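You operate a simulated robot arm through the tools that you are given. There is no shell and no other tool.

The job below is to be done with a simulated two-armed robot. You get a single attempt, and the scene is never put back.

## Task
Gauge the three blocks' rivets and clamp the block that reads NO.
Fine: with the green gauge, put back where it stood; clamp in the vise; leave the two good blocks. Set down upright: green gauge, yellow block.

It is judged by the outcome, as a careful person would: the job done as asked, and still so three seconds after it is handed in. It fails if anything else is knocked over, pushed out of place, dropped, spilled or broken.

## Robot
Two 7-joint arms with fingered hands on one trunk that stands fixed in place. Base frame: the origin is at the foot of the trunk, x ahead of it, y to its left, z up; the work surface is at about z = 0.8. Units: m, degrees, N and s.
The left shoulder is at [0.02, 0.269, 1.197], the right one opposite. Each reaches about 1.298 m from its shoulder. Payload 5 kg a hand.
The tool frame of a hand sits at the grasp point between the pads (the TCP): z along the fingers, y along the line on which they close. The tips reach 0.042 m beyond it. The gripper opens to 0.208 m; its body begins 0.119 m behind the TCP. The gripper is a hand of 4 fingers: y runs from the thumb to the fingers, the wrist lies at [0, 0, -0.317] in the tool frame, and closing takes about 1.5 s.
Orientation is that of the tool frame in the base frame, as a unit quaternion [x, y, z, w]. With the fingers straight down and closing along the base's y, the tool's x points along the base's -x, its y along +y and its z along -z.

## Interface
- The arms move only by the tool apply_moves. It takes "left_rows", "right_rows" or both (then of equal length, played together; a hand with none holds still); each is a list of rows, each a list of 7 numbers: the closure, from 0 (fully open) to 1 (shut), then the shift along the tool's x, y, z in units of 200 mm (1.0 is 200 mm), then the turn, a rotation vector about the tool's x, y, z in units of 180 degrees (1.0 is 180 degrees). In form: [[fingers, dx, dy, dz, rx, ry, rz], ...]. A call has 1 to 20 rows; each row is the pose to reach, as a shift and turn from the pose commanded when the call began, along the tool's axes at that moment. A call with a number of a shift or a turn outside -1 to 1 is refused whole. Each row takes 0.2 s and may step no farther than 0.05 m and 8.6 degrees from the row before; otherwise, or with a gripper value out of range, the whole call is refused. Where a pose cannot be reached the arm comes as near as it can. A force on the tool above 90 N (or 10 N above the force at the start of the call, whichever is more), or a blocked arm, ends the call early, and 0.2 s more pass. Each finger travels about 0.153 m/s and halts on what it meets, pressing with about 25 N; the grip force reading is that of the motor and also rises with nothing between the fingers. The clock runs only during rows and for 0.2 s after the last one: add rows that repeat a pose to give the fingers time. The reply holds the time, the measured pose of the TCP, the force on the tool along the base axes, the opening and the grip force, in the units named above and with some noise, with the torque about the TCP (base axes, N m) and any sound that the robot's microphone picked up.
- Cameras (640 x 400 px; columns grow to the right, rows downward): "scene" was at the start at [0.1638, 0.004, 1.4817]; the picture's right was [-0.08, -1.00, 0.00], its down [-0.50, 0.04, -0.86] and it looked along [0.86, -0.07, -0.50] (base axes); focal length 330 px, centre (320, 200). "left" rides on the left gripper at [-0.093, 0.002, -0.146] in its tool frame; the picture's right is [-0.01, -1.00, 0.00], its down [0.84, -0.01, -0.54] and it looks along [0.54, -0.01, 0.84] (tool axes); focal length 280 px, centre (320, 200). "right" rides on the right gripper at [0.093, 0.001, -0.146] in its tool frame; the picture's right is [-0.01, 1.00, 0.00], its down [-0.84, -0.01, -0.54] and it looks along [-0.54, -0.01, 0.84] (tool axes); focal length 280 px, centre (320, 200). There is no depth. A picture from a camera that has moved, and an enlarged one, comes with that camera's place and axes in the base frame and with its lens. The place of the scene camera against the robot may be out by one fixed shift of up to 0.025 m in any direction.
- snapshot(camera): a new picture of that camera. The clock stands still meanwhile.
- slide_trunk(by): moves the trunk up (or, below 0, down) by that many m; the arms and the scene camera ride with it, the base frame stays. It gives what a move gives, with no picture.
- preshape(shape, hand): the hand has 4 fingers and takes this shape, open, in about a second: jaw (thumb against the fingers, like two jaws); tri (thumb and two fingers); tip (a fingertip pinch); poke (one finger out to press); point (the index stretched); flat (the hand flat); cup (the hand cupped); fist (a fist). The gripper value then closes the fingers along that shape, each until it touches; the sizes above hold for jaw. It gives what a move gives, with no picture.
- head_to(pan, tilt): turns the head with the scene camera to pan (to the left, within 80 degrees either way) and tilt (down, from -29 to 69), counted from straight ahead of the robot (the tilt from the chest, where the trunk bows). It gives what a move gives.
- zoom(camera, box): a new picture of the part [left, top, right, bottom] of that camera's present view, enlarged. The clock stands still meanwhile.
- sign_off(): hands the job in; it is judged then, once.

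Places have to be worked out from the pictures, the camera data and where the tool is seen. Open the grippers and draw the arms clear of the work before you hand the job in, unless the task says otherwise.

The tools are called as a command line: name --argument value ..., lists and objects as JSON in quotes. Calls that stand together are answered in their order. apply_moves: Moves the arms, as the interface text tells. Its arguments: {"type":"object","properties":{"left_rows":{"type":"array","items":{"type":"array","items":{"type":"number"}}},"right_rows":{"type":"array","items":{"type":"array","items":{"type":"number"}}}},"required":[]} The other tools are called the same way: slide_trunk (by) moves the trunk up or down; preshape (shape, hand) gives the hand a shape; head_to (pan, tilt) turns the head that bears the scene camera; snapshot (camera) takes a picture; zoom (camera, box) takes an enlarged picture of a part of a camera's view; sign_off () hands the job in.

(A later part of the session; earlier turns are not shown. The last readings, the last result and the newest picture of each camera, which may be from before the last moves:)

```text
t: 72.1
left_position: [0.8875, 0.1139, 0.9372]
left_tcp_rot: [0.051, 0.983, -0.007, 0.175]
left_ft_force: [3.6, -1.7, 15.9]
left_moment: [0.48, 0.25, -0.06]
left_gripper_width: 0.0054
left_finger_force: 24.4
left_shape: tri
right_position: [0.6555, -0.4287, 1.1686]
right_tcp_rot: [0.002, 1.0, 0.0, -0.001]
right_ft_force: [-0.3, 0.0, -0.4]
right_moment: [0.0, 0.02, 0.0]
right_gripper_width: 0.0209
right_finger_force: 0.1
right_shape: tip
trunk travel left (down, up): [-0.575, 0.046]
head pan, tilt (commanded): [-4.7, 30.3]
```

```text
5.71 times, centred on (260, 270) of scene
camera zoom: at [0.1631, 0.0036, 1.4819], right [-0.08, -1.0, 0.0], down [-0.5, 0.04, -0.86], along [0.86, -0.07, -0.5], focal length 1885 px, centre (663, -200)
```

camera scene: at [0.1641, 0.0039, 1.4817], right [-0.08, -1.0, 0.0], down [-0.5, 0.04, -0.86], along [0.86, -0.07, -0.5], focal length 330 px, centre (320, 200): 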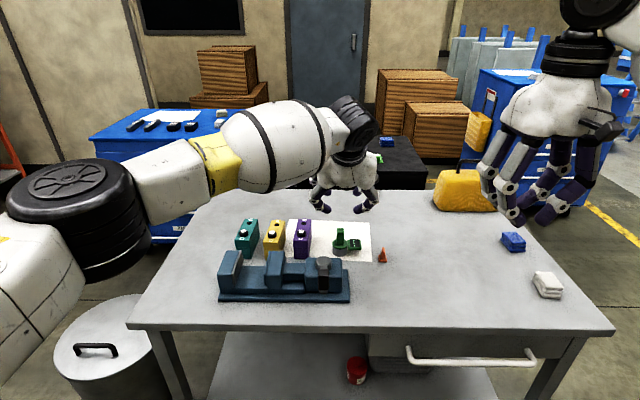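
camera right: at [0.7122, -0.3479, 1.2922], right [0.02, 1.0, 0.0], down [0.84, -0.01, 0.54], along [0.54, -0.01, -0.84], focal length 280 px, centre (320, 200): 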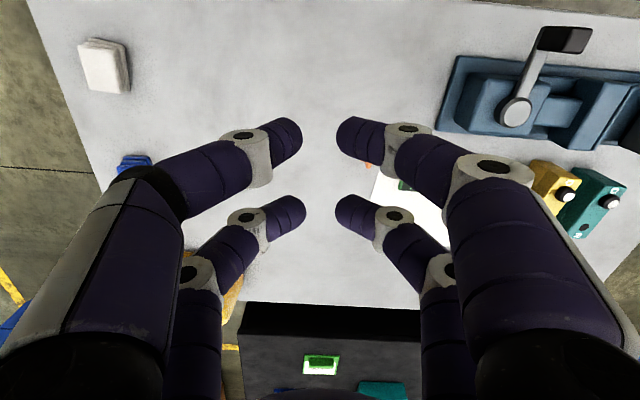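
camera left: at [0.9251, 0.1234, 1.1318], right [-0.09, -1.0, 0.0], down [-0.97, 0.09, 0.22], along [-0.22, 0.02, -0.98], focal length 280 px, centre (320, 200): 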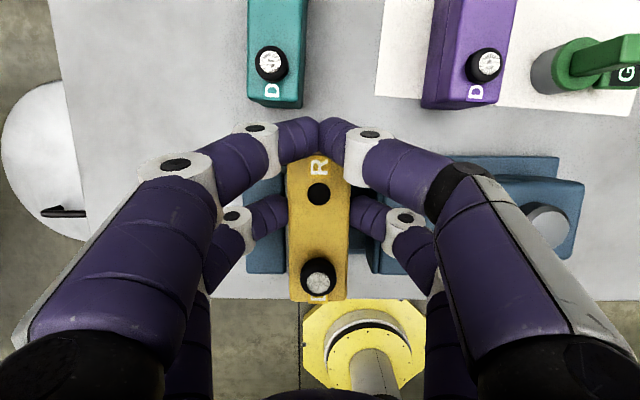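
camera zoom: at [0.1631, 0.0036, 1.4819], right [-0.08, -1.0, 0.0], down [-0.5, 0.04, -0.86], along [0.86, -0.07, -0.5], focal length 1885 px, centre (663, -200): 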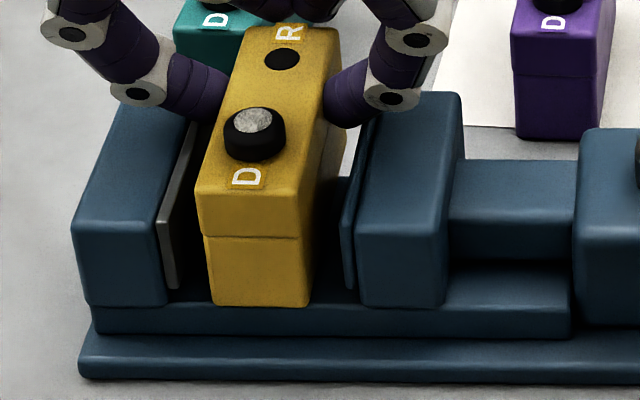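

The block now bears on the bed (20 N, hardly any further travel; its bottom edge coincides with the bed edge in view). I relieve the press by 2 mm, then open the fingers only slightly.

apply_moves --left_rows '[[1.0, -0.0034, 0, -0.0094, 0, 0, 0], [1.0, -0.0034, 0, -0.0094, 0, 0, 0], [0.9, -0.0034, 0, -0.0094, 0, 0, 0], [0.82, -0.0034, 0, -0.0094, 0, 0, 0], [0.77, -0.0034, 0, -0.0094, 0, 0, 0], [0.76, -0.0034, 0, -0.0094, 0, 0, 0], [0.76, -0.0034, 0, -0.0094, 0, 0, 0]]'

zoom --camera "scene" --box '[220, 235, 300, 305]'

zoom --camera "left" --box '[220, 150, 420, 310]'

```text
t: 73.7
left_position: [0.8858, 0.1149, 0.9373]
left_tcp_rot: [0.051, 0.983, -0.007, 0.174]
left_ft_force: [-0.1, 0.2, 5.1]
left_moment: [0.04, 0.17, -0.03]
left_gripper_width: 0.0486
left_finger_force: 0.0
left_shape: tri
right_position: [0.6566, -0.4276, 1.1674]
right_tcp_rot: [0.0, 1.0, 0.0, -0.001]
right_ft_force: [-0.4, 0.0, 0.1]
right_moment: [0.0, 0.01, 0.01]
right_gripper_width: 0.0208
right_finger_force: 0.0
right_shape: tip
trunk travel left (down, up): [-0.575, 0.046]
head pan, tilt (commanded): [-4.7, 30.3]
```

```text
5.71 times, centred on (260, 270) of scene
camera zoom: at [0.1635, 0.0038, 1.4817], right [-0.08, -1.0, 0.0], down [-0.5, 0.04, -0.86], along [0.86, -0.07, -0.5], focal length 1885 px, centre (663, -200)
```

zoom: 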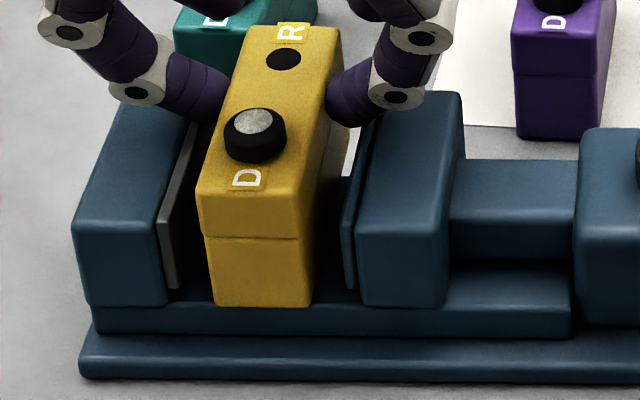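

```text
2.50 times, centred on (320, 230) of left
camera zoom: at [0.9236, 0.1117, 1.1076], right [-0.09, -1.0, 0.0], down [-0.97, 0.09, 0.22], along [-0.22, 0.02, -0.98], focal length 701 px, centre (320, 125)
```

zoom: 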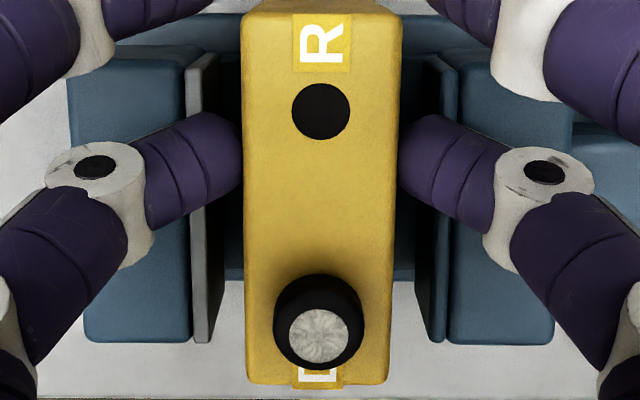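

The block stayed put when released: it is seated and centred between the jaws. I rise straight up, opening a bit more once above it.

apply_moves --left_rows '[[0.76, -0.0086, 0, -0.0235, 0, 0, 0], [0.76, -0.0257, 0, -0.0705, 0, 0, 0], [0.74, -0.0428, 0, -0.1175, 0, 0, 0], [0.7, -0.0855, 0, -0.2349, 0, 0, 0], [0.7, -0.1368, 0, -0.3759, 0, 0, 0], [0.7, -0.171, 0, -0.47, 0, 0, 0], [0.7, -0.171, 0, -0.47, 0, 0, 0]]'

snapshot --camera "left"

zoom --camera "scene" --box '[200, 190, 420, 320]'

```text
t: 75.3
left_position: [0.8863, 0.1148, 1.0375]
left_tcp_rot: [0.052, 0.983, -0.008, 0.175]
left_ft_force: [-0.9, 0.2, -0.3]
left_moment: [0.01, 0.0, 0.0]
left_gripper_width: 0.0618
left_finger_force: 0.0
left_shape: tri
right_position: [0.6567, -0.4275, 1.1673]
right_tcp_rot: [0.0, 1.0, 0.0, 0.0]
right_ft_force: [0.6, -1.2, 1.5]
right_moment: [0.0, 0.0, 0.0]
right_gripper_width: 0.0208
right_finger_force: 0.0
right_shape: tip
trunk travel left (down, up): [-0.575, 0.046]
head pan, tilt (commanded): [-4.7, 30.3]
```

```text
taken
camera left: at [0.9243, 0.113, 1.2077], right [-0.09, -1.0, 0.0], down [-0.97, 0.09, 0.22], along [-0.22, 0.02, -0.98], focal length 280 px, centre (320, 200)
```

left: 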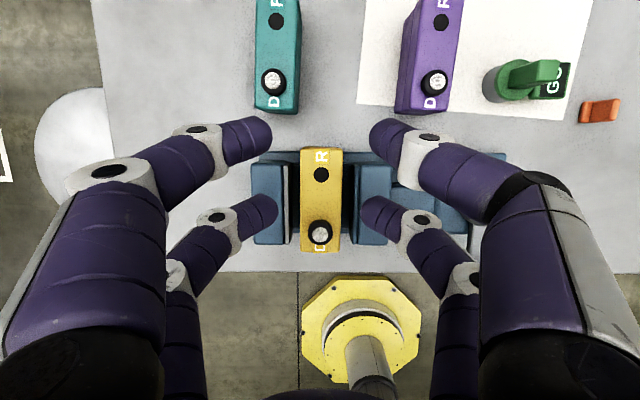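

```text
2.91 times, centred on (310, 255) of scene
camera zoom: at [0.1641, 0.0039, 1.4816], right [-0.08, -1.0, 0.0], down [-0.5, 0.04, -0.86], along [0.86, -0.07, -0.5], focal length 960 px, centre (349, 40)
```

zoom: 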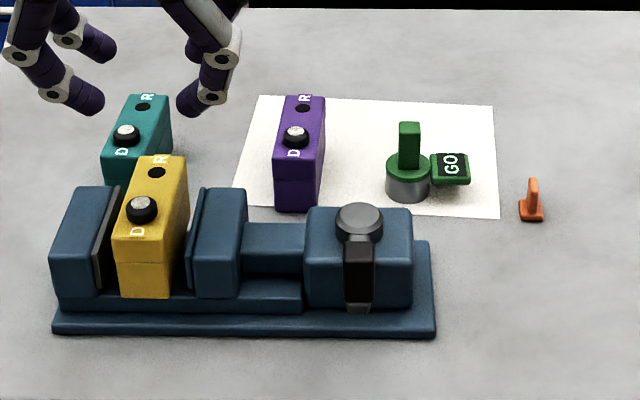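

The yellow block stands seated between the jaws, and the vise, gauge and other blocks are unmoved. I retract the left hand up and to the left, and look at the lever with the right-hand camera.

apply_moves --left_rows '[[0.7, 0.1317, 0.1341, -0.1188, 0, 0, 0], [0.7, 0.2633, 0.2682, -0.2377, 0, 0, 0], [0.7, 0.395, 0.4022, -0.3565, 0, 0, 0], [0.7, 0.5267, 0.5363, -0.4753, 0, 0, 0], [0.7, 0.6583, 0.6704, -0.5942, 0, 0, 0], [0.7, 0.79, 0.8045, -0.713, 0, 0, 0], [0.7, 0.79, 0.8045, -0.713, 0, 0, 0]]'

snapshot --camera "right"

snapshot --camera "left"

snapshot --camera "scene"

```text
t: 76.9
left_position: [0.7059, 0.2945, 1.1173]
left_tcp_rot: [0.052, 0.983, -0.008, 0.175]
left_ft_force: [-0.1, -0.5, 0.6]
left_moment: [0.05, 0.03, 0.04]
left_gripper_width: 0.0622
left_finger_force: 0.0
left_shape: tri
right_position: [0.6561, -0.4288, 1.1667]
right_tcp_rot: [0.001, 1.0, 0.0, 0.0]
right_ft_force: [-0.1, 0.0, -0.2]
right_moment: [0.07, 0.01, 0.01]
right_gripper_width: 0.021
right_finger_force: 0.0
right_shape: tip
trunk travel left (down, up): [-0.575, 0.046]
head pan, tilt (commanded): [-4.7, 30.3]
```

```text
taken
camera right: at [0.5632, -0.4276, 1.3124], right [0.02, 1.0, 0.0], down [0.84, -0.01, 0.54], along [0.54, -0.01, -0.84], focal length 280 px, centre (320, 200)
```

right: 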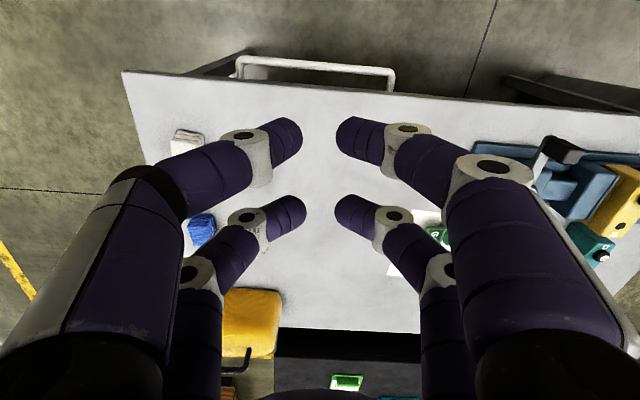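

```text
taken
camera left: at [0.7438, 0.2923, 1.2868], right [-0.09, -1.0, 0.0], down [-0.97, 0.09, 0.22], along [-0.22, 0.02, -0.98], focal length 280 px, centre (320, 200)
```

left: 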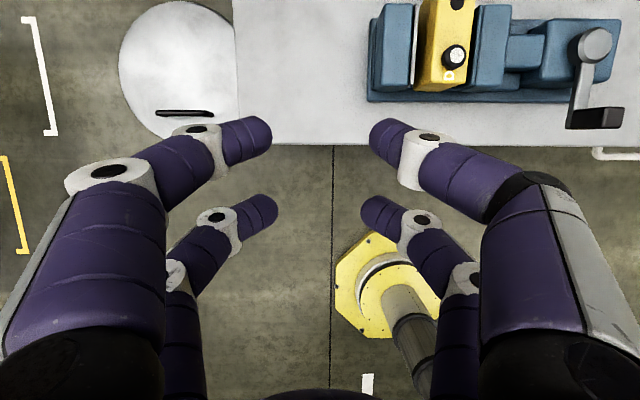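

```text
taken
camera scene: at [0.1642, 0.0033, 1.4815], right [-0.08, -1.0, 0.0], down [-0.5, 0.04, -0.86], along [0.86, -0.07, -0.51], focal length 330 px, centre (320, 200)
```

scene: 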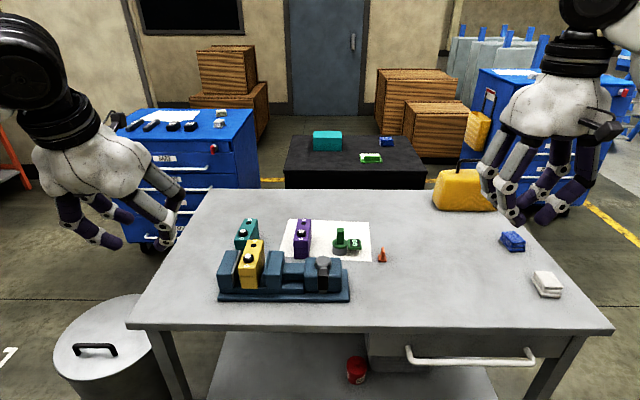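

The lever's grip post is near (0.735, −0.06), z ≈ 0.89–0.94, on a ~0.09 m crank about a pivot near (0.83, −0.06). I bring the right hand over it in two moves for a close look, fingers open.

apply_moves --right_rows '[[0.6, -0.017, 0.185, 0.03, 0, 0, 0], [0.6, -0.034, 0.37, 0.06, 0, 0, 0], [0.6, -0.051, 0.555, 0.09, 0, 0, 0], [0.6, -0.068, 0.74, 0.12, 0, 0, 0], [0.6, -0.085, 0.925, 0.15, 0, 0, 0]]'

apply_moves --right_rows '[[0.6, -0.017, 0.185, 0.03, 0, 0, 0], [0.6, -0.034, 0.37, 0.06, 0, 0, 0], [0.6, -0.051, 0.555, 0.09, 0, 0, 0], [0.6, -0.068, 0.74, 0.12, 0, 0, 0], [0.6, -0.085, 0.925, 0.15, 0, 0, 0], [0.6, -0.085, 0.925, 0.15, 0, 0, 0]]'

snapshot --camera "right"

zoom --camera "right" --box '[200, 100, 440, 260]'

```text
t: 78.1
left_position: [0.7075, 0.2972, 1.1158]
left_tcp_rot: [0.051, 0.983, -0.008, 0.174]
left_ft_force: [0.4, 1.3, -0.6]
left_moment: [-0.12, 0.01, -0.03]
left_gripper_width: 0.0626
left_finger_force: 0.0
left_shape: tri
right_position: [0.6726, -0.2396, 1.1349]
right_tcp_rot: [0.001, 1.0, 0.0, 0.0]
right_ft_force: [-0.2, 0.5, 0.0]
right_moment: [-0.07, 0.04, 0.02]
right_gripper_width: 0.0829
right_finger_force: 0.1
right_shape: tip
trunk travel left (down, up): [-0.575, 0.046]
head pan, tilt (commanded): [-4.7, 30.3]
```

```text
t: 79.5
left_position: [0.7058, 0.2932, 1.1172]
left_tcp_rot: [0.052, 0.983, -0.008, 0.175]
left_ft_force: [-0.3, -1.0, 0.0]
left_moment: [0.11, 0.0, 0.03]
left_gripper_width: 0.0619
left_finger_force: 0.0
left_shape: tri
right_position: [0.6907, -0.0602, 1.1066]
right_tcp_rot: [0.002, 1.0, 0.001, -0.001]
right_ft_force: [-1.4, -1.1, 0.7]
right_moment: [0.11, 0.02, 0.01]
right_gripper_width: 0.0832
right_finger_force: 0.3
right_shape: tip
trunk travel left (down, up): [-0.575, 0.046]
head pan, tilt (commanded): [-4.7, 30.3]
```

```text
taken
camera right: at [0.5982, -0.0583, 1.2528], right [0.02, 1.0, 0.0], down [0.84, -0.01, 0.54], along [0.54, -0.01, -0.84], focal length 280 px, centre (320, 200)
```

right: 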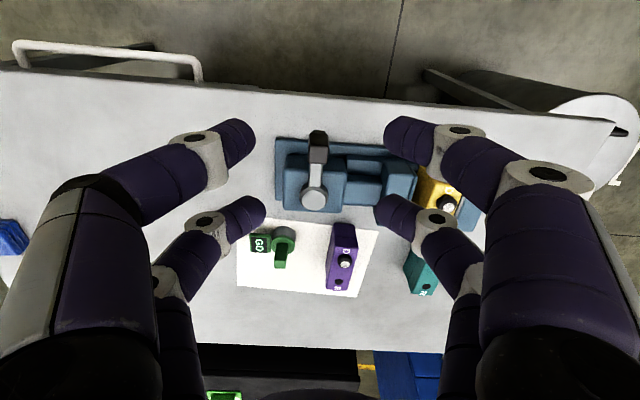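

```text
2.50 times, centred on (320, 180) of right
camera zoom: at [0.5982, -0.0583, 1.2528], right [0.02, 1.0, 0.0], down [0.84, -0.01, 0.54], along [0.54, -0.01, -0.84], focal length 701 px, centre (320, 250)
```

zoom: 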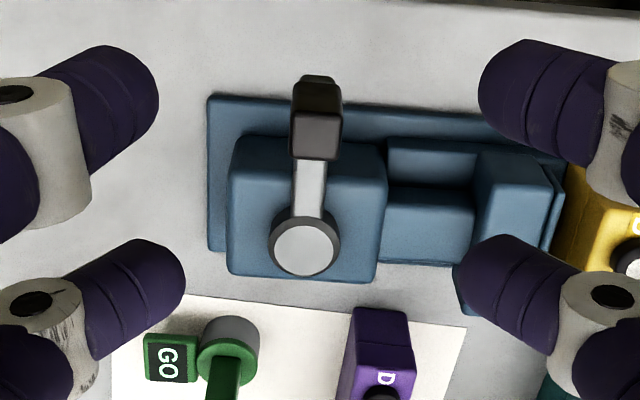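

The post measures about 24 mm square with centre ≈ (0.735, −0.063), top z ≈ 0.94; the pivot is near (0.824, −0.066). I move the right hand above it (far finger pair over the post), yawed −5.8° to match the vise.

apply_moves --right_rows '[[0.7, -0.0242, 0.0012, 0.1667, 0, 0, 0.0107], [0.75, -0.0483, 0.0023, 0.3333, 0, 0, 0.0215], [0.75, -0.0725, 0.0035, 0.5, 0, 0, 0.0322], [0.75, -0.0725, 0.0035, 0.5, 0, 0, 0.0322], [0.75, -0.0725, 0.0035, 0.5, 0, 0, 0.0322]]'

zoom --camera "right" --box '[200, 80, 440, 260]'

zoom --camera "scene" --box '[240, 210, 400, 320]'

```text
t: 80.7
left_position: [0.7067, 0.295, 1.1166]
left_tcp_rot: [0.051, 0.983, -0.008, 0.174]
left_ft_force: [-0.2, 0.3, 0.5]
left_moment: [0.02, 0.0, 0.02]
left_gripper_width: 0.0623
left_finger_force: 0.1
left_shape: tri
right_position: [0.706, -0.0579, 1.0058]
right_tcp_rot: [0.052, 0.999, 0.0, 0.0]
right_ft_force: [0.3, -0.4, 0.3]
right_moment: [0.02, 0.0, 0.01]
right_gripper_width: 0.0525
right_finger_force: 0.0
right_shape: tip
trunk travel left (down, up): [-0.575, 0.046]
head pan, tilt (commanded): [-4.7, 30.3]
```

```text
2.22 times, centred on (320, 170) of right
camera zoom: at [0.6122, -0.0472, 1.1518], right [0.12, 0.99, 0.0], down [0.84, -0.1, 0.54], along [0.53, -0.06, -0.84], focal length 623 px, centre (320, 267)
```

zoom: 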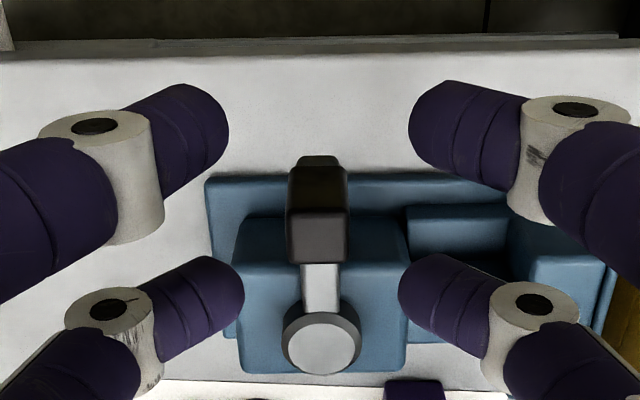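

```text
3.64 times, centred on (320, 265) of scene
camera zoom: at [0.1642, 0.0038, 1.4816], right [-0.08, -1.0, 0.0], down [-0.5, 0.04, -0.86], along [0.86, -0.07, -0.5], focal length 1199 px, centre (320, -36)
```

zoom: 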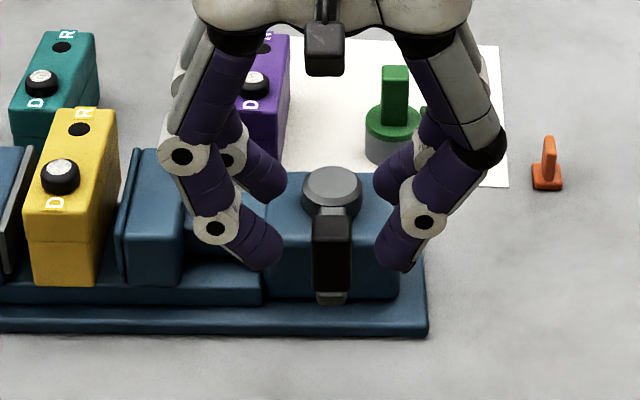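

The far finger pair is centred over the post. I lower the hand 60 mm so the post is caged between them.

apply_moves --right_rows '[[0.75, 0, 0, 0.1, 0, 0, 0], [0.75, 0, 0, 0.2, 0, 0, 0], [0.75, 0, 0, 0.3, 0, 0, 0], [0.75, 0, 0, 0.3, 0, 0, 0], [0.75, 0, 0, 0.3, 0, 0, 0]]'

zoom --camera "right" --box '[200, 80, 440, 260]'

zoom --camera "scene" --box '[240, 210, 400, 320]'

```text
t: 81.9
left_position: [0.7076, 0.2957, 1.1164]
left_tcp_rot: [0.051, 0.983, -0.007, 0.174]
left_ft_force: [0.0, 0.3, 0.2]
left_moment: [-0.01, 0.0, 0.0]
left_gripper_width: 0.0624
left_finger_force: 0.0
left_shape: tri
right_position: [0.7041, -0.0574, 0.9468]
right_tcp_rot: [0.052, 0.999, 0.0, 0.0]
right_ft_force: [0.1, -1.1, 0.1]
right_moment: [-0.01, 0.0, 0.02]
right_gripper_width: 0.0525
right_finger_force: 0.2
right_shape: tip
trunk travel left (down, up): [-0.575, 0.046]
head pan, tilt (commanded): [-4.7, 30.3]
```

```text
2.22 times, centred on (320, 170) of right
camera zoom: at [0.6119, -0.0469, 1.0932], right [0.12, 0.99, 0.0], down [0.84, -0.1, 0.54], along [0.53, -0.06, -0.84], focal length 623 px, centre (320, 267)
```

zoom: 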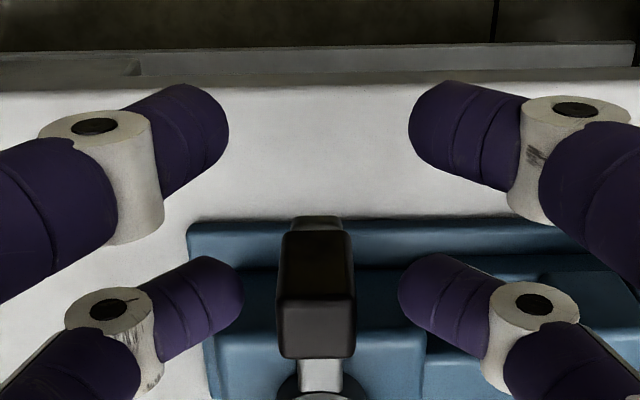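

```text
3.64 times, centred on (320, 265) of scene
camera zoom: at [0.164, 0.0039, 1.4816], right [-0.08, -1.0, 0.0], down [-0.5, 0.04, -0.86], along [0.86, -0.07, -0.5], focal length 1199 px, centre (320, -36)
```

zoom: 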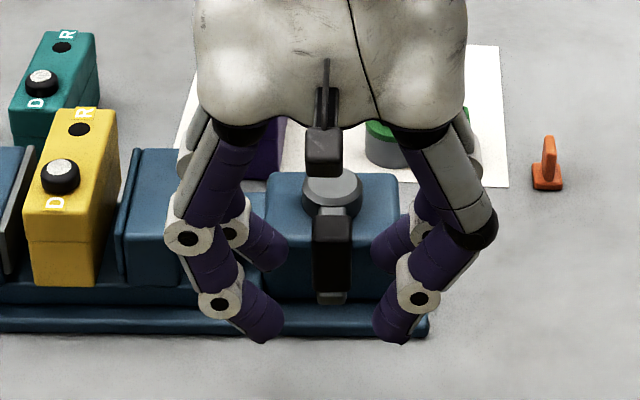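

The post is caged (tips at mid-height). I narrow the cage to ~31 mm and first test by nudging 10 mm to the left, watching force and lever.

apply_moves --right_rows '[[0.85, 0, 0, 0, 0, 0, 0], [0.85, 0, 0, 0, 0, 0, 0], [0.85, 0, 0.02, 0, 0, 0, 0], [0.85, 0, 0.035, 0, 0, 0, 0], [0.85, 0, 0.05, 0, 0, 0, 0], [0.85, 0, 0.05, 0, 0, 0, 0]]'

zoom --camera "right" --box '[200, 80, 440, 260]'

zoom --camera "scene" --box '[200, 210, 400, 320]'

```text
t: 83.3
left_position: [0.7058, 0.2948, 1.1171]
left_tcp_rot: [0.052, 0.983, -0.007, 0.175]
left_ft_force: [-0.2, 0.3, -0.3]
left_moment: [0.02, 0.02, 0.01]
left_gripper_width: 0.0624
left_finger_force: 0.0
left_shape: tri
right_position: [0.7061, -0.0471, 0.9482]
right_tcp_rot: [0.051, 0.999, 0.0, 0.0]
right_ft_force: [-0.1, -6.3, 3.9]
right_moment: [-0.32, -0.09, -0.19]
right_gripper_width: 0.0327
right_finger_force: 0.0
right_shape: tip
trunk travel left (down, up): [-0.575, 0.046]
head pan, tilt (commanded): [-4.7, 30.3]
```

```text
2.22 times, centred on (320, 170) of right
camera zoom: at [0.6133, -0.0369, 1.0939], right [0.12, 0.99, 0.0], down [0.84, -0.1, 0.54], along [0.54, -0.06, -0.84], focal length 623 px, centre (320, 267)
```

zoom: 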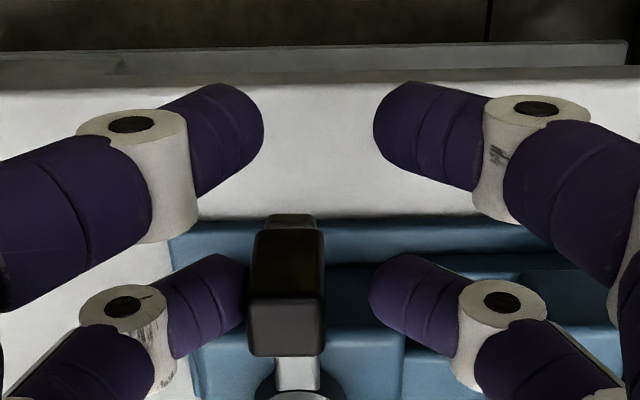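

```text
3.20 times, centred on (300, 265) of scene
camera zoom: at [0.1637, 0.0036, 1.4817], right [-0.08, -1.0, 0.0], down [-0.5, 0.04, -0.86], along [0.86, -0.07, -0.5], focal length 1056 px, centre (384, -8)
```

zoom: 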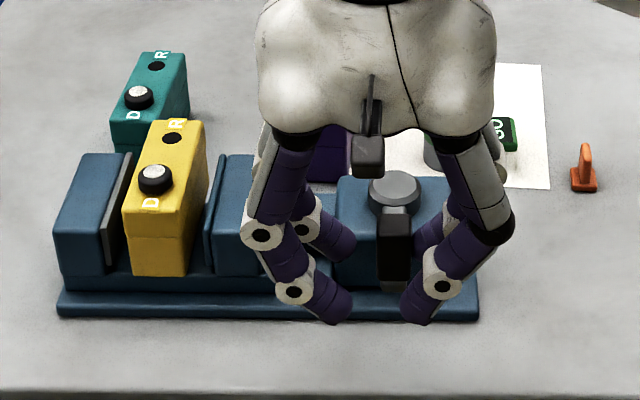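

Pushing left gave 6 N resistance and no visible motion. I now test the opposite way with a similar nudge to the right.

apply_moves --right_rows '[[0.85, 0, -0.025, 0, 0, 0, 0], [0.85, 0, -0.05, 0, 0, 0, 0], [0.85, 0, -0.07, 0, 0, 0, 0], [0.85, 0, -0.09, 0, 0, 0, 0], [0.85, 0, -0.1, 0, 0, 0, 0], [0.85, 0, -0.1, 0, 0, 0, 0]]'

zoom --camera "right" --box '[200, 80, 440, 260]'

zoom --camera "scene" --box '[200, 210, 400, 320]'

```text
t: 84.7
left_position: [0.7065, 0.2962, 1.1154]
left_tcp_rot: [0.05, 0.983, -0.007, 0.174]
left_ft_force: [0.7, 0.2, -0.3]
left_moment: [0.01, -0.02, -0.01]
left_gripper_width: 0.0622
left_finger_force: 0.0
left_shape: tri
right_position: [0.7044, -0.0671, 0.9474]
right_tcp_rot: [0.051, 0.999, 0.0, -0.001]
right_ft_force: [-0.2, 1.9, 1.9]
right_moment: [0.1, -0.04, 0.09]
right_gripper_width: 0.0317
right_finger_force: 0.0
right_shape: tip
trunk travel left (down, up): [-0.575, 0.046]
head pan, tilt (commanded): [-4.7, 30.3]
```

```text
2.22 times, centred on (320, 170) of right
camera zoom: at [0.6118, -0.0564, 1.0932], right [0.12, 0.99, 0.0], down [0.84, -0.1, 0.54], along [0.54, -0.06, -0.84], focal length 623 px, centre (320, 267)
```

zoom: 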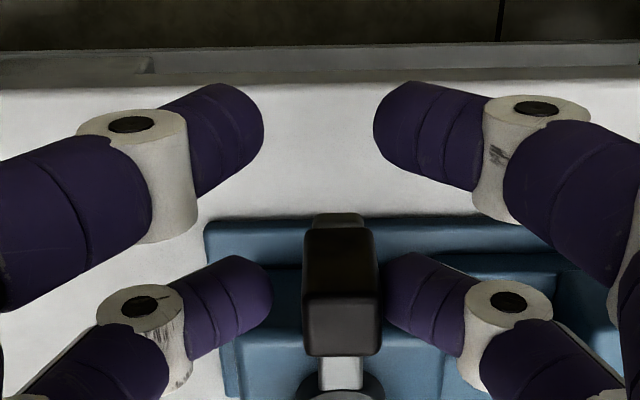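

```text
3.20 times, centred on (300, 265) of scene
camera zoom: at [0.1637, 0.0041, 1.4817], right [-0.08, -1.0, 0.0], down [-0.5, 0.04, -0.86], along [0.86, -0.07, -0.5], focal length 1056 px, centre (384, -8)
```

zoom: 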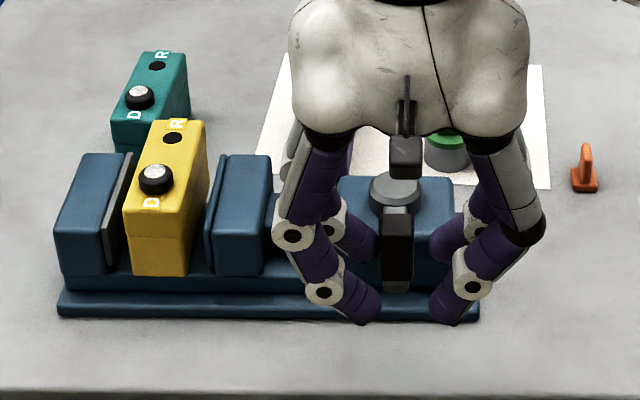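

Pushing right met only ~2 N and the post shifted slightly right, so right looks like the free direction. I push 15 mm further right and check lever and jaw.

apply_moves --right_rows '[[0.85, 0, -0.02, 0, 0, 0, 0], [0.85, 0, -0.04, 0, 0, 0, 0], [0.85, 0, -0.06, 0, 0, 0, 0], [0.85, 0, -0.075, 0, 0, 0, 0], [0.85, 0, -0.075, 0, 0, 0, 0]]'

zoom --camera "right" --box '[200, 80, 440, 260]'

zoom --camera "scene" --box '[200, 210, 400, 320]'

```text
t: 85.9
left_position: [0.706, 0.2963, 1.1163]
left_tcp_rot: [0.051, 0.983, -0.007, 0.175]
left_ft_force: [0.0, -0.7, 0.5]
left_moment: [-0.03, 0.0, 0.0]
left_gripper_width: 0.0622
left_finger_force: 0.1
left_shape: tri
right_position: [0.7021, -0.0838, 0.9477]
right_tcp_rot: [0.051, 0.999, 0.0, 0.0]
right_ft_force: [-0.8, 2.6, 0.9]
right_moment: [0.08, 0.0, 0.12]
right_gripper_width: 0.0321
right_finger_force: 0.1
right_shape: tip
trunk travel left (down, up): [-0.575, 0.046]
head pan, tilt (commanded): [-4.7, 30.3]
```

```text
2.22 times, centred on (320, 170) of right
camera zoom: at [0.6095, -0.0716, 1.0932], right [0.12, 0.99, 0.0], down [0.84, -0.1, 0.54], along [0.53, -0.06, -0.84], focal length 623 px, centre (320, 267)
```

zoom: 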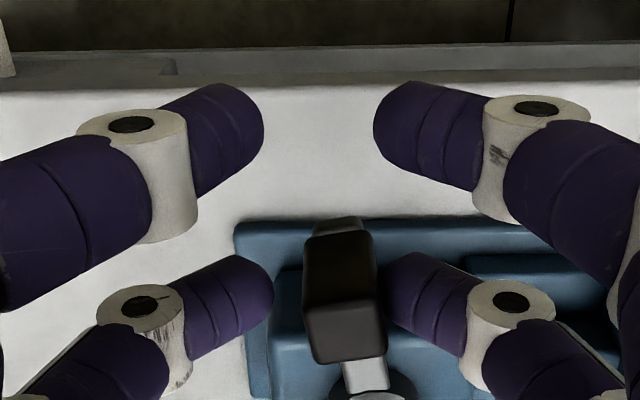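

```text
3.20 times, centred on (300, 265) of scene
camera zoom: at [0.1638, 0.004, 1.4817], right [-0.08, -1.0, 0.0], down [-0.5, 0.04, -0.86], along [0.86, -0.07, -0.5], focal length 1056 px, centre (384, -8)
```

zoom: 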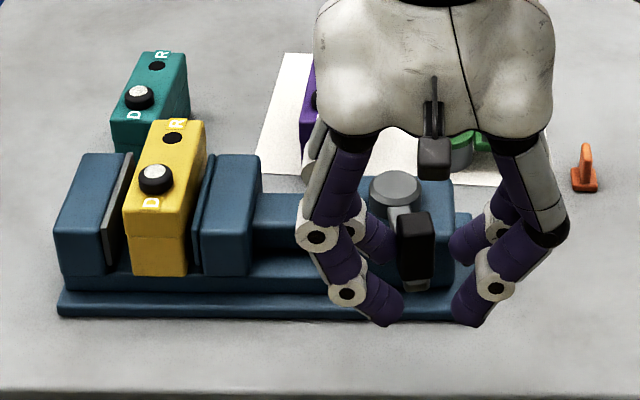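

The lever swings right and the moving jaw advances left, so this is the closing direction (about 0.9 mm of jaw per degree). I now follow the arc, yawing the hand with the lever, to about 27°.

apply_moves --right_rows '[[0.85, -0.005, -0.019, 0, 0, 0, -0.0372], [0.85, -0.0092, -0.0363, 0, 0, 0, -0.0744], [0.85, -0.0204, -0.069, 0, 0, 0, -0.0928], [0.85, -0.0315, -0.1018, 0, 0, 0, -0.1111], [0.85, -0.0469, -0.1347, 0, 0, 0, -0.1306], [0.85, -0.0623, -0.1676, 0, 0, 0, -0.15], [0.85, -0.0623, -0.1676, 0, 0, 0, -0.15]]'

zoom --camera "right" --box '[200, 80, 440, 260]'

zoom --camera "scene" --box '[200, 210, 400, 320]'

```text
t: 87.5
left_position: [0.7071, 0.2956, 1.1179]
left_tcp_rot: [0.051, 0.983, -0.007, 0.174]
left_ft_force: [-0.2, 0.8, 0.5]
left_moment: [-0.01, 0.03, -0.01]
left_gripper_width: 0.0623
left_finger_force: 0.1
left_shape: tri
right_position: [0.7114, -0.1168, 0.9467]
right_tcp_rot: [-0.184, 0.983, 0.0, 0.0]
right_ft_force: [0.2, 0.5, 0.1]
right_moment: [0.02, -0.01, 0.01]
right_gripper_width: 0.0317
right_finger_force: 0.1
right_shape: tip
trunk travel left (down, up): [-0.575, 0.046]
head pan, tilt (commanded): [-4.7, 30.3]
```

```text
2.22 times, centred on (320, 170) of right
camera zoom: at [0.6241, -0.1492, 1.0924], right [-0.35, 0.94, 0.0], down [0.79, 0.29, 0.54], along [0.5, 0.19, -0.84], focal length 623 px, centre (320, 267)
```

zoom: 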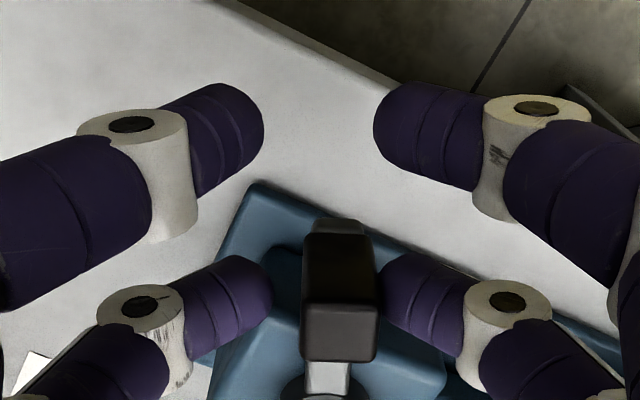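

```text
3.20 times, centred on (300, 265) of scene
camera zoom: at [0.1638, 0.004, 1.4817], right [-0.08, -1.0, 0.0], down [-0.5, 0.04, -0.86], along [0.86, -0.07, -0.5], focal length 1056 px, centre (384, -8)
```

zoom: 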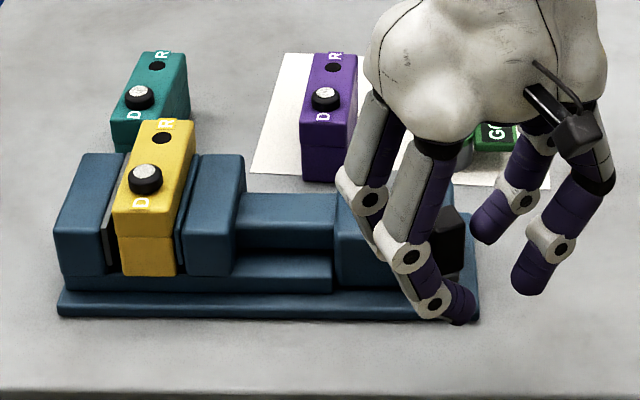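

The jaw has reached the block and is sliding it toward the fixed jaw; ~8 mm remain. I continue slowly to about 35°.

apply_moves --right_rows '[[0.85, -0.0012, -0.0213, 0, 0, 0, -0.0111], [0.85, -0.0033, -0.0426, 0, 0, 0, -0.0222], [0.85, -0.0058, -0.0636, 0, 0, 0, -0.0333], [0.85, -0.009, -0.0845, 0, 0, 0, -0.0444], [0.85, -0.009, -0.0845, 0, 0, 0, -0.0444]]'

zoom --camera "scene" --box '[200, 210, 400, 320]'

```text
t: 88.7
left_position: [0.7057, 0.295, 1.1164]
left_tcp_rot: [0.051, 0.983, -0.007, 0.175]
left_ft_force: [0.5, -0.3, -0.7]
left_moment: [0.0, -0.02, 0.01]
left_gripper_width: 0.0621
left_finger_force: 0.0
left_shape: tri
right_position: [0.7185, -0.1315, 0.9476]
right_tcp_rot: [-0.253, 0.968, 0.001, 0.0]
right_ft_force: [-1.1, 1.5, -0.3]
right_moment: [0.04, 0.06, 0.03]
right_gripper_width: 0.0316
right_finger_force: 0.1
right_shape: tip
trunk travel left (down, up): [-0.575, 0.046]
head pan, tilt (commanded): [-4.7, 30.3]
```

```text
3.20 times, centred on (300, 265) of scene
camera zoom: at [0.1639, 0.0039, 1.4817], right [-0.08, -1.0, 0.0], down [-0.5, 0.04, -0.86], along [0.86, -0.07, -0.5], focal length 1056 px, centre (384, -8)
```

zoom: 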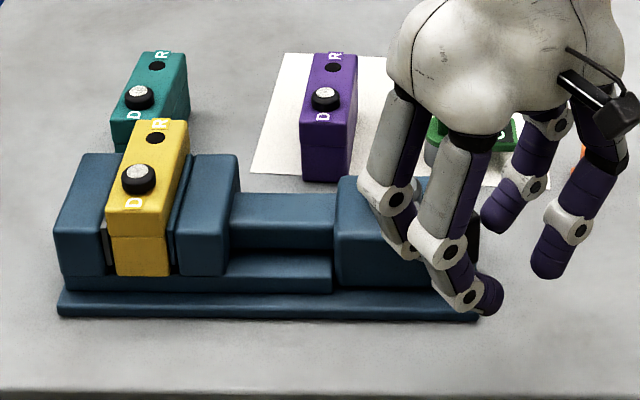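

Only ~2–3 mm remain on the fixed-jaw side. I continue in small steps to ~41° and watch the force rise.

apply_moves --right_rows '[[0.85, -0.0012, -0.0209, 0, 0, 0, -0.0111], [0.85, -0.003, -0.0417, 0, 0, 0, -0.0222], [0.85, -0.0055, -0.0624, 0, 0, 0, -0.0333], [0.85, -0.0055, -0.0624, 0, 0, 0, -0.0333]]'

zoom --camera "scene" --box '[200, 220, 300, 310]'

zoom --camera "right" --box '[200, 80, 440, 260]'

```text
t: 89.7
left_position: [0.7064, 0.2953, 1.1162]
left_tcp_rot: [0.051, 0.983, -0.007, 0.174]
left_ft_force: [-0.8, -0.9, 0.3]
left_moment: [0.02, -0.01, 0.0]
left_gripper_width: 0.062
left_finger_force: 0.0
left_shape: tri
right_position: [0.727, -0.1415, 0.9477]
right_tcp_rot: [-0.302, 0.953, -0.001, 0.0]
right_ft_force: [-1.7, 0.2, -0.9]
right_moment: [0.0, 0.04, 0.07]
right_gripper_width: 0.0315
right_finger_force: 0.0
right_shape: tip
trunk travel left (down, up): [-0.575, 0.046]
head pan, tilt (commanded): [-4.7, 30.3]
```

```text
4.44 times, centred on (250, 265) of scene
camera zoom: at [0.1638, 0.004, 1.4817], right [-0.08, -1.0, 0.0], down [-0.5, 0.04, -0.86], along [0.86, -0.07, -0.5], focal length 1466 px, centre (631, -89)
```

zoom: 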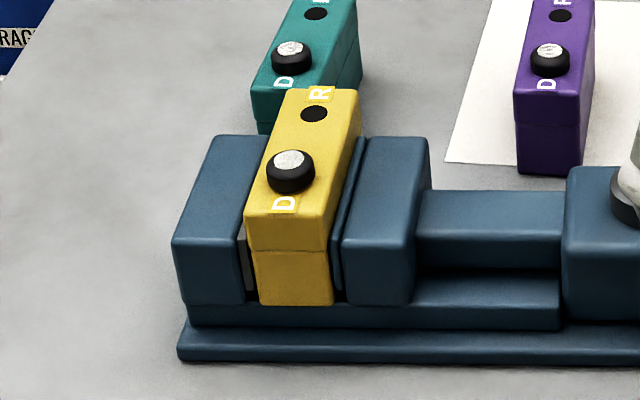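

```text
2.22 times, centred on (320, 170) of right
camera zoom: at [0.6494, -0.195, 1.0928], right [-0.56, 0.83, 0.0], down [0.7, 0.47, 0.54], along [0.44, 0.3, -0.84], focal length 623 px, centre (320, 267)
```

zoom: 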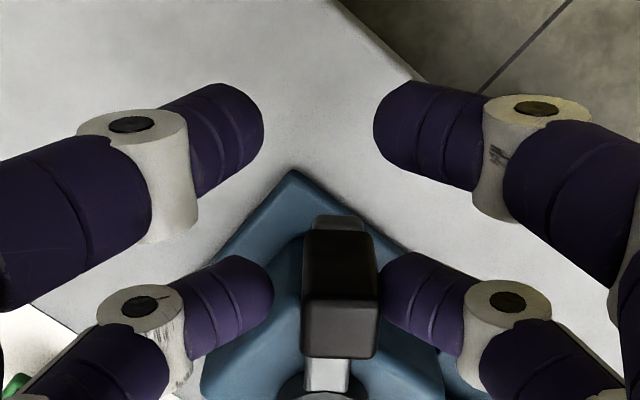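

Still light force and a thin gap on the fixed side. I go another 4°.

apply_moves --right_rows '[[0.85, -0.001, -0.0211, 0, 0, 0, -0.0111], [0.85, -0.0026, -0.0422, 0, 0, 0, -0.0222], [0.85, -0.0026, -0.0422, 0, 0, 0, -0.0222]]'

zoom --camera "scene" --box '[200, 220, 300, 310]'

```text
t: 90.5
left_position: [0.7069, 0.2964, 1.1163]
left_tcp_rot: [0.051, 0.983, -0.008, 0.174]
left_ft_force: [0.1, -0.5, -0.2]
left_moment: [-0.04, 0.02, -0.01]
left_gripper_width: 0.0624
left_finger_force: 0.0
left_shape: tri
right_position: [0.7311, -0.1479, 0.9461]
right_tcp_rot: [-0.335, 0.942, 0.0, -0.001]
right_ft_force: [-1.0, 0.2, -0.7]
right_moment: [0.04, 0.02, 0.04]
right_gripper_width: 0.032
right_finger_force: 0.1
right_shape: tip
trunk travel left (down, up): [-0.575, 0.046]
head pan, tilt (commanded): [-4.7, 30.3]
```

```text
4.44 times, centred on (250, 265) of scene
camera zoom: at [0.1639, 0.004, 1.4817], right [-0.08, -1.0, 0.0], down [-0.5, 0.04, -0.86], along [0.86, -0.07, -0.5], focal length 1466 px, centre (631, -89)
```

zoom: 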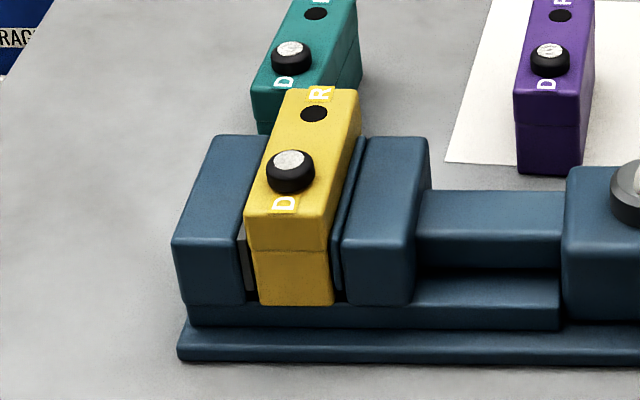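

The jaw did not move during this step though force stayed small; I check the lever's true position in the cage.

zoom --camera "right" --box '[200, 80, 440, 260]'

zoom --camera "scene" --box '[280, 200, 420, 320]'

snapshot --camera "left"

```text
2.22 times, centred on (320, 170) of right
camera zoom: at [0.6577, -0.2068, 1.0929], right [-0.62, 0.78, 0.0], down [0.66, 0.52, 0.54], along [0.42, 0.33, -0.84], focal length 623 px, centre (320, 267)
```

zoom: 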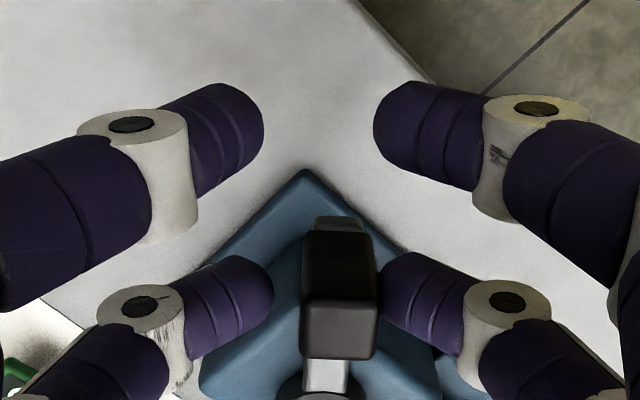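

```text
3.33 times, centred on (350, 260) of scene
camera zoom: at [0.1639, 0.004, 1.4817], right [-0.08, -1.0, 0.0], down [-0.5, 0.04, -0.86], along [0.86, -0.07, -0.5], focal length 1100 px, centre (220, 0)
```

zoom: 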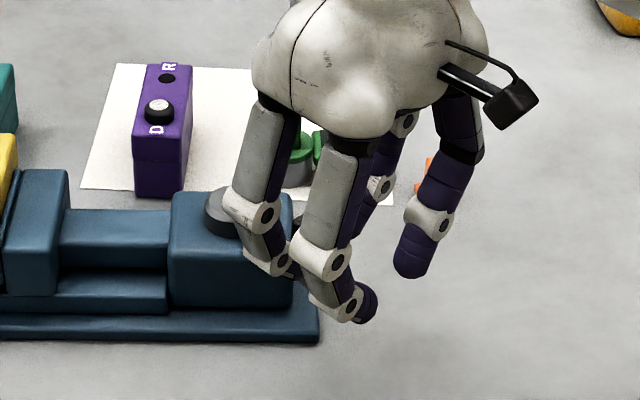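

```text
taken
camera left: at [0.7437, 0.2932, 1.2869], right [-0.09, -1.0, 0.0], down [-0.97, 0.09, 0.22], along [-0.22, 0.02, -0.98], focal length 280 px, centre (320, 200)
```

left: 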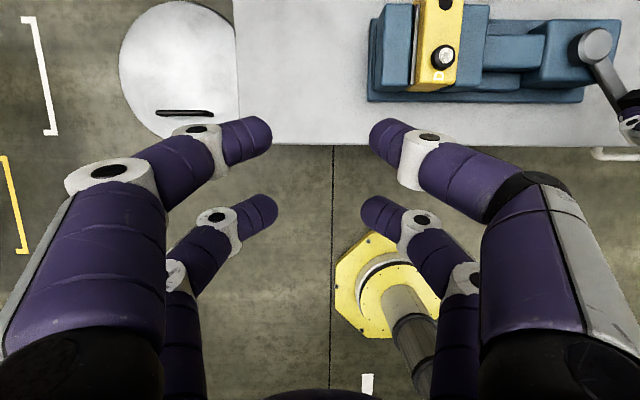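

The lever follows the hand. I zoom the left camera on the jaws to see whether the block is now against both plates.

zoom --camera "left" --box '[360, 0, 640, 150]'

zoom --camera "scene" --box '[225, 235, 285, 300]'

```text
2.29 times, centred on (500, 75) of left
camera zoom: at [0.7437, 0.2932, 1.2869], right [-0.09, -1.0, 0.0], down [-0.97, 0.09, 0.22], along [-0.22, 0.02, -0.98], focal length 641 px, centre (-91, 486)
```

zoom: 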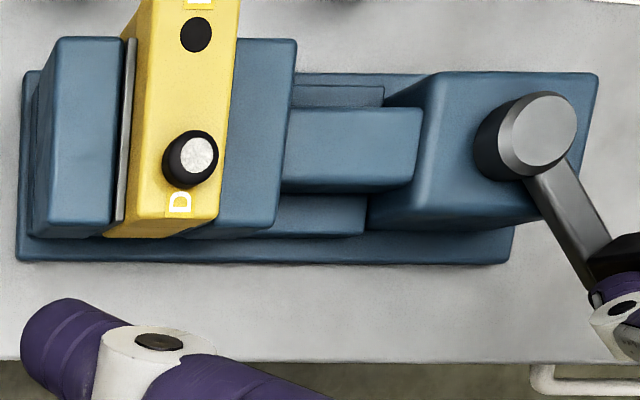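

```text
6.15 times, centred on (255, 268) of scene
camera zoom: at [0.1639, 0.004, 1.4817], right [-0.08, -1.0, 0.0], down [-0.5, 0.04, -0.86], along [0.86, -0.07, -0.5], focal length 2030 px, centre (720, -215)
```

zoom: 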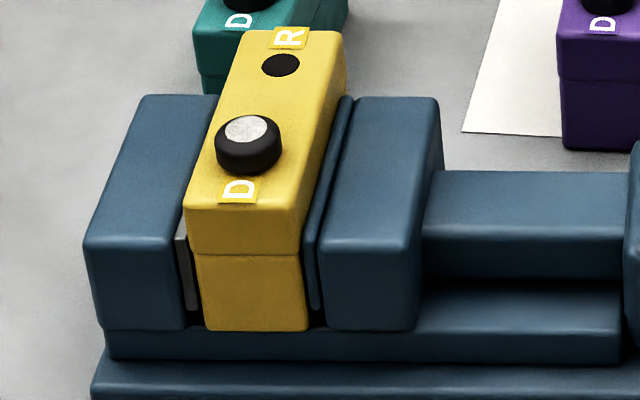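

Both plates now touch the block. The lever still turns easily, so I continue 8° more, checking for the clamp to tighten.

apply_moves --right_rows '[[0.85, -0.0011, -0.0205, 0, 0, 0, -0.0111], [0.85, -0.0027, -0.0409, 0, 0, 0, -0.0222], [0.85, -0.0052, -0.062, 0, 0, 0, -0.0333], [0.85, -0.0084, -0.083, 0, 0, 0, -0.0444], [0.85, -0.0084, -0.083, 0, 0, 0, -0.0444]]'

zoom --camera "left" --box '[360, 0, 640, 150]'

zoom --camera "scene" --box '[225, 235, 285, 300]'

```text
t: 91.7
left_position: [0.7072, 0.2957, 1.1176]
left_tcp_rot: [0.051, 0.983, -0.007, 0.174]
left_ft_force: [-0.5, -0.2, -1.1]
left_moment: [0.01, 0.02, 0.02]
left_gripper_width: 0.0619
left_finger_force: 0.0
left_shape: tri
right_position: [0.7441, -0.1612, 0.9472]
right_tcp_rot: [-0.4, 0.917, 0.0, 0.0]
right_ft_force: [-0.7, 1.9, -0.4]
right_moment: [0.0, 0.03, 0.04]
right_gripper_width: 0.0315
right_finger_force: 0.1
right_shape: tip
trunk travel left (down, up): [-0.575, 0.046]
head pan, tilt (commanded): [-4.7, 30.3]
```

```text
2.29 times, centred on (500, 75) of left
camera zoom: at [0.7437, 0.2931, 1.287], right [-0.09, -1.0, 0.0], down [-0.97, 0.09, 0.22], along [-0.22, 0.02, -0.98], focal length 641 px, centre (-91, 486)
```

zoom: 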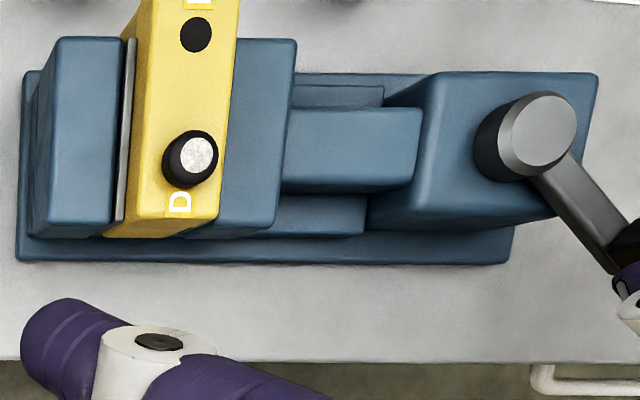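

```text
6.15 times, centred on (255, 268) of scene
camera zoom: at [0.1638, 0.0039, 1.4817], right [-0.08, -1.0, 0.0], down [-0.5, 0.04, -0.86], along [0.86, -0.07, -0.5], focal length 2030 px, centre (720, -215)
```

zoom: 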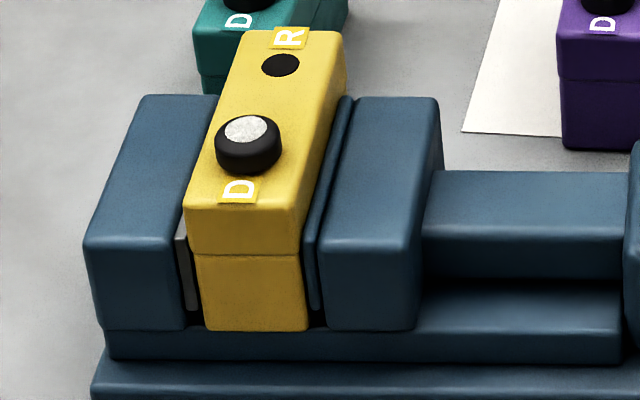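

The jaw stays firm on the block while the lever keeps turning lightly toward its stop. I continue to about 67°, watching force.

apply_moves --right_rows '[[0.85, -0.003, -0.0368, 0, 0, 0, -0.0194], [0.85, -0.0067, -0.0735, 0, 0, 0, -0.0389], [0.85, -0.014, -0.1095, 0, 0, 0, -0.0583], [0.85, -0.0228, -0.1452, 0, 0, 0, -0.0778], [0.85, -0.0228, -0.1452, 0, 0, 0, -0.0778]]'

zoom --camera "right" --box '[200, 80, 440, 260]'

zoom --camera "scene" --box '[200, 210, 420, 320]'

```text
t: 92.9
left_position: [0.707, 0.295, 1.1168]
left_tcp_rot: [0.052, 0.983, -0.008, 0.174]
left_ft_force: [0.5, -0.8, 0.5]
left_moment: [-0.01, -0.04, 0.01]
left_gripper_width: 0.0621
left_finger_force: 0.1
left_shape: tri
right_position: [0.7686, -0.1764, 0.9471]
right_tcp_rot: [-0.508, 0.861, 0.0, -0.001]
right_ft_force: [-1.0, -0.7, 0.3]
right_moment: [-0.02, 0.03, 0.08]
right_gripper_width: 0.0317
right_finger_force: 0.0
right_shape: tip
trunk travel left (down, up): [-0.575, 0.046]
head pan, tilt (commanded): [-4.7, 30.3]
```

```text
2.22 times, centred on (320, 170) of right
camera zoom: at [0.7223, -0.2584, 1.0933], right [-0.87, 0.5, 0.0], down [0.42, 0.73, 0.54], along [0.27, 0.47, -0.84], focal length 623 px, centre (320, 267)
```

zoom: 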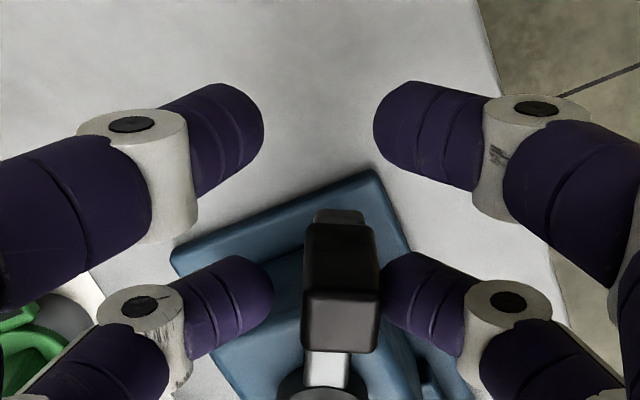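

```text
2.91 times, centred on (310, 265) of scene
camera zoom: at [0.1638, 0.0039, 1.4817], right [-0.08, -1.0, 0.0], down [-0.5, 0.04, -0.86], along [0.86, -0.07, -0.5], focal length 960 px, centre (349, 11)
```

zoom: 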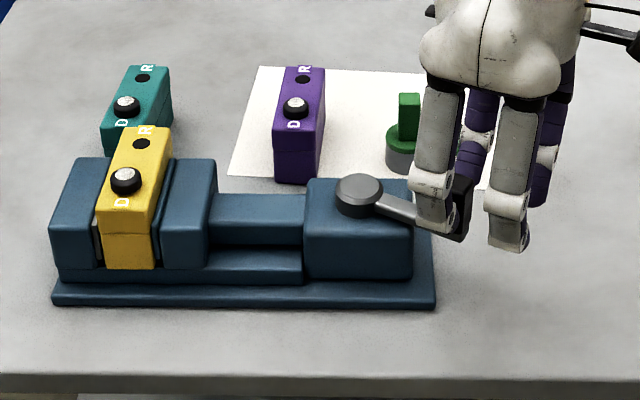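

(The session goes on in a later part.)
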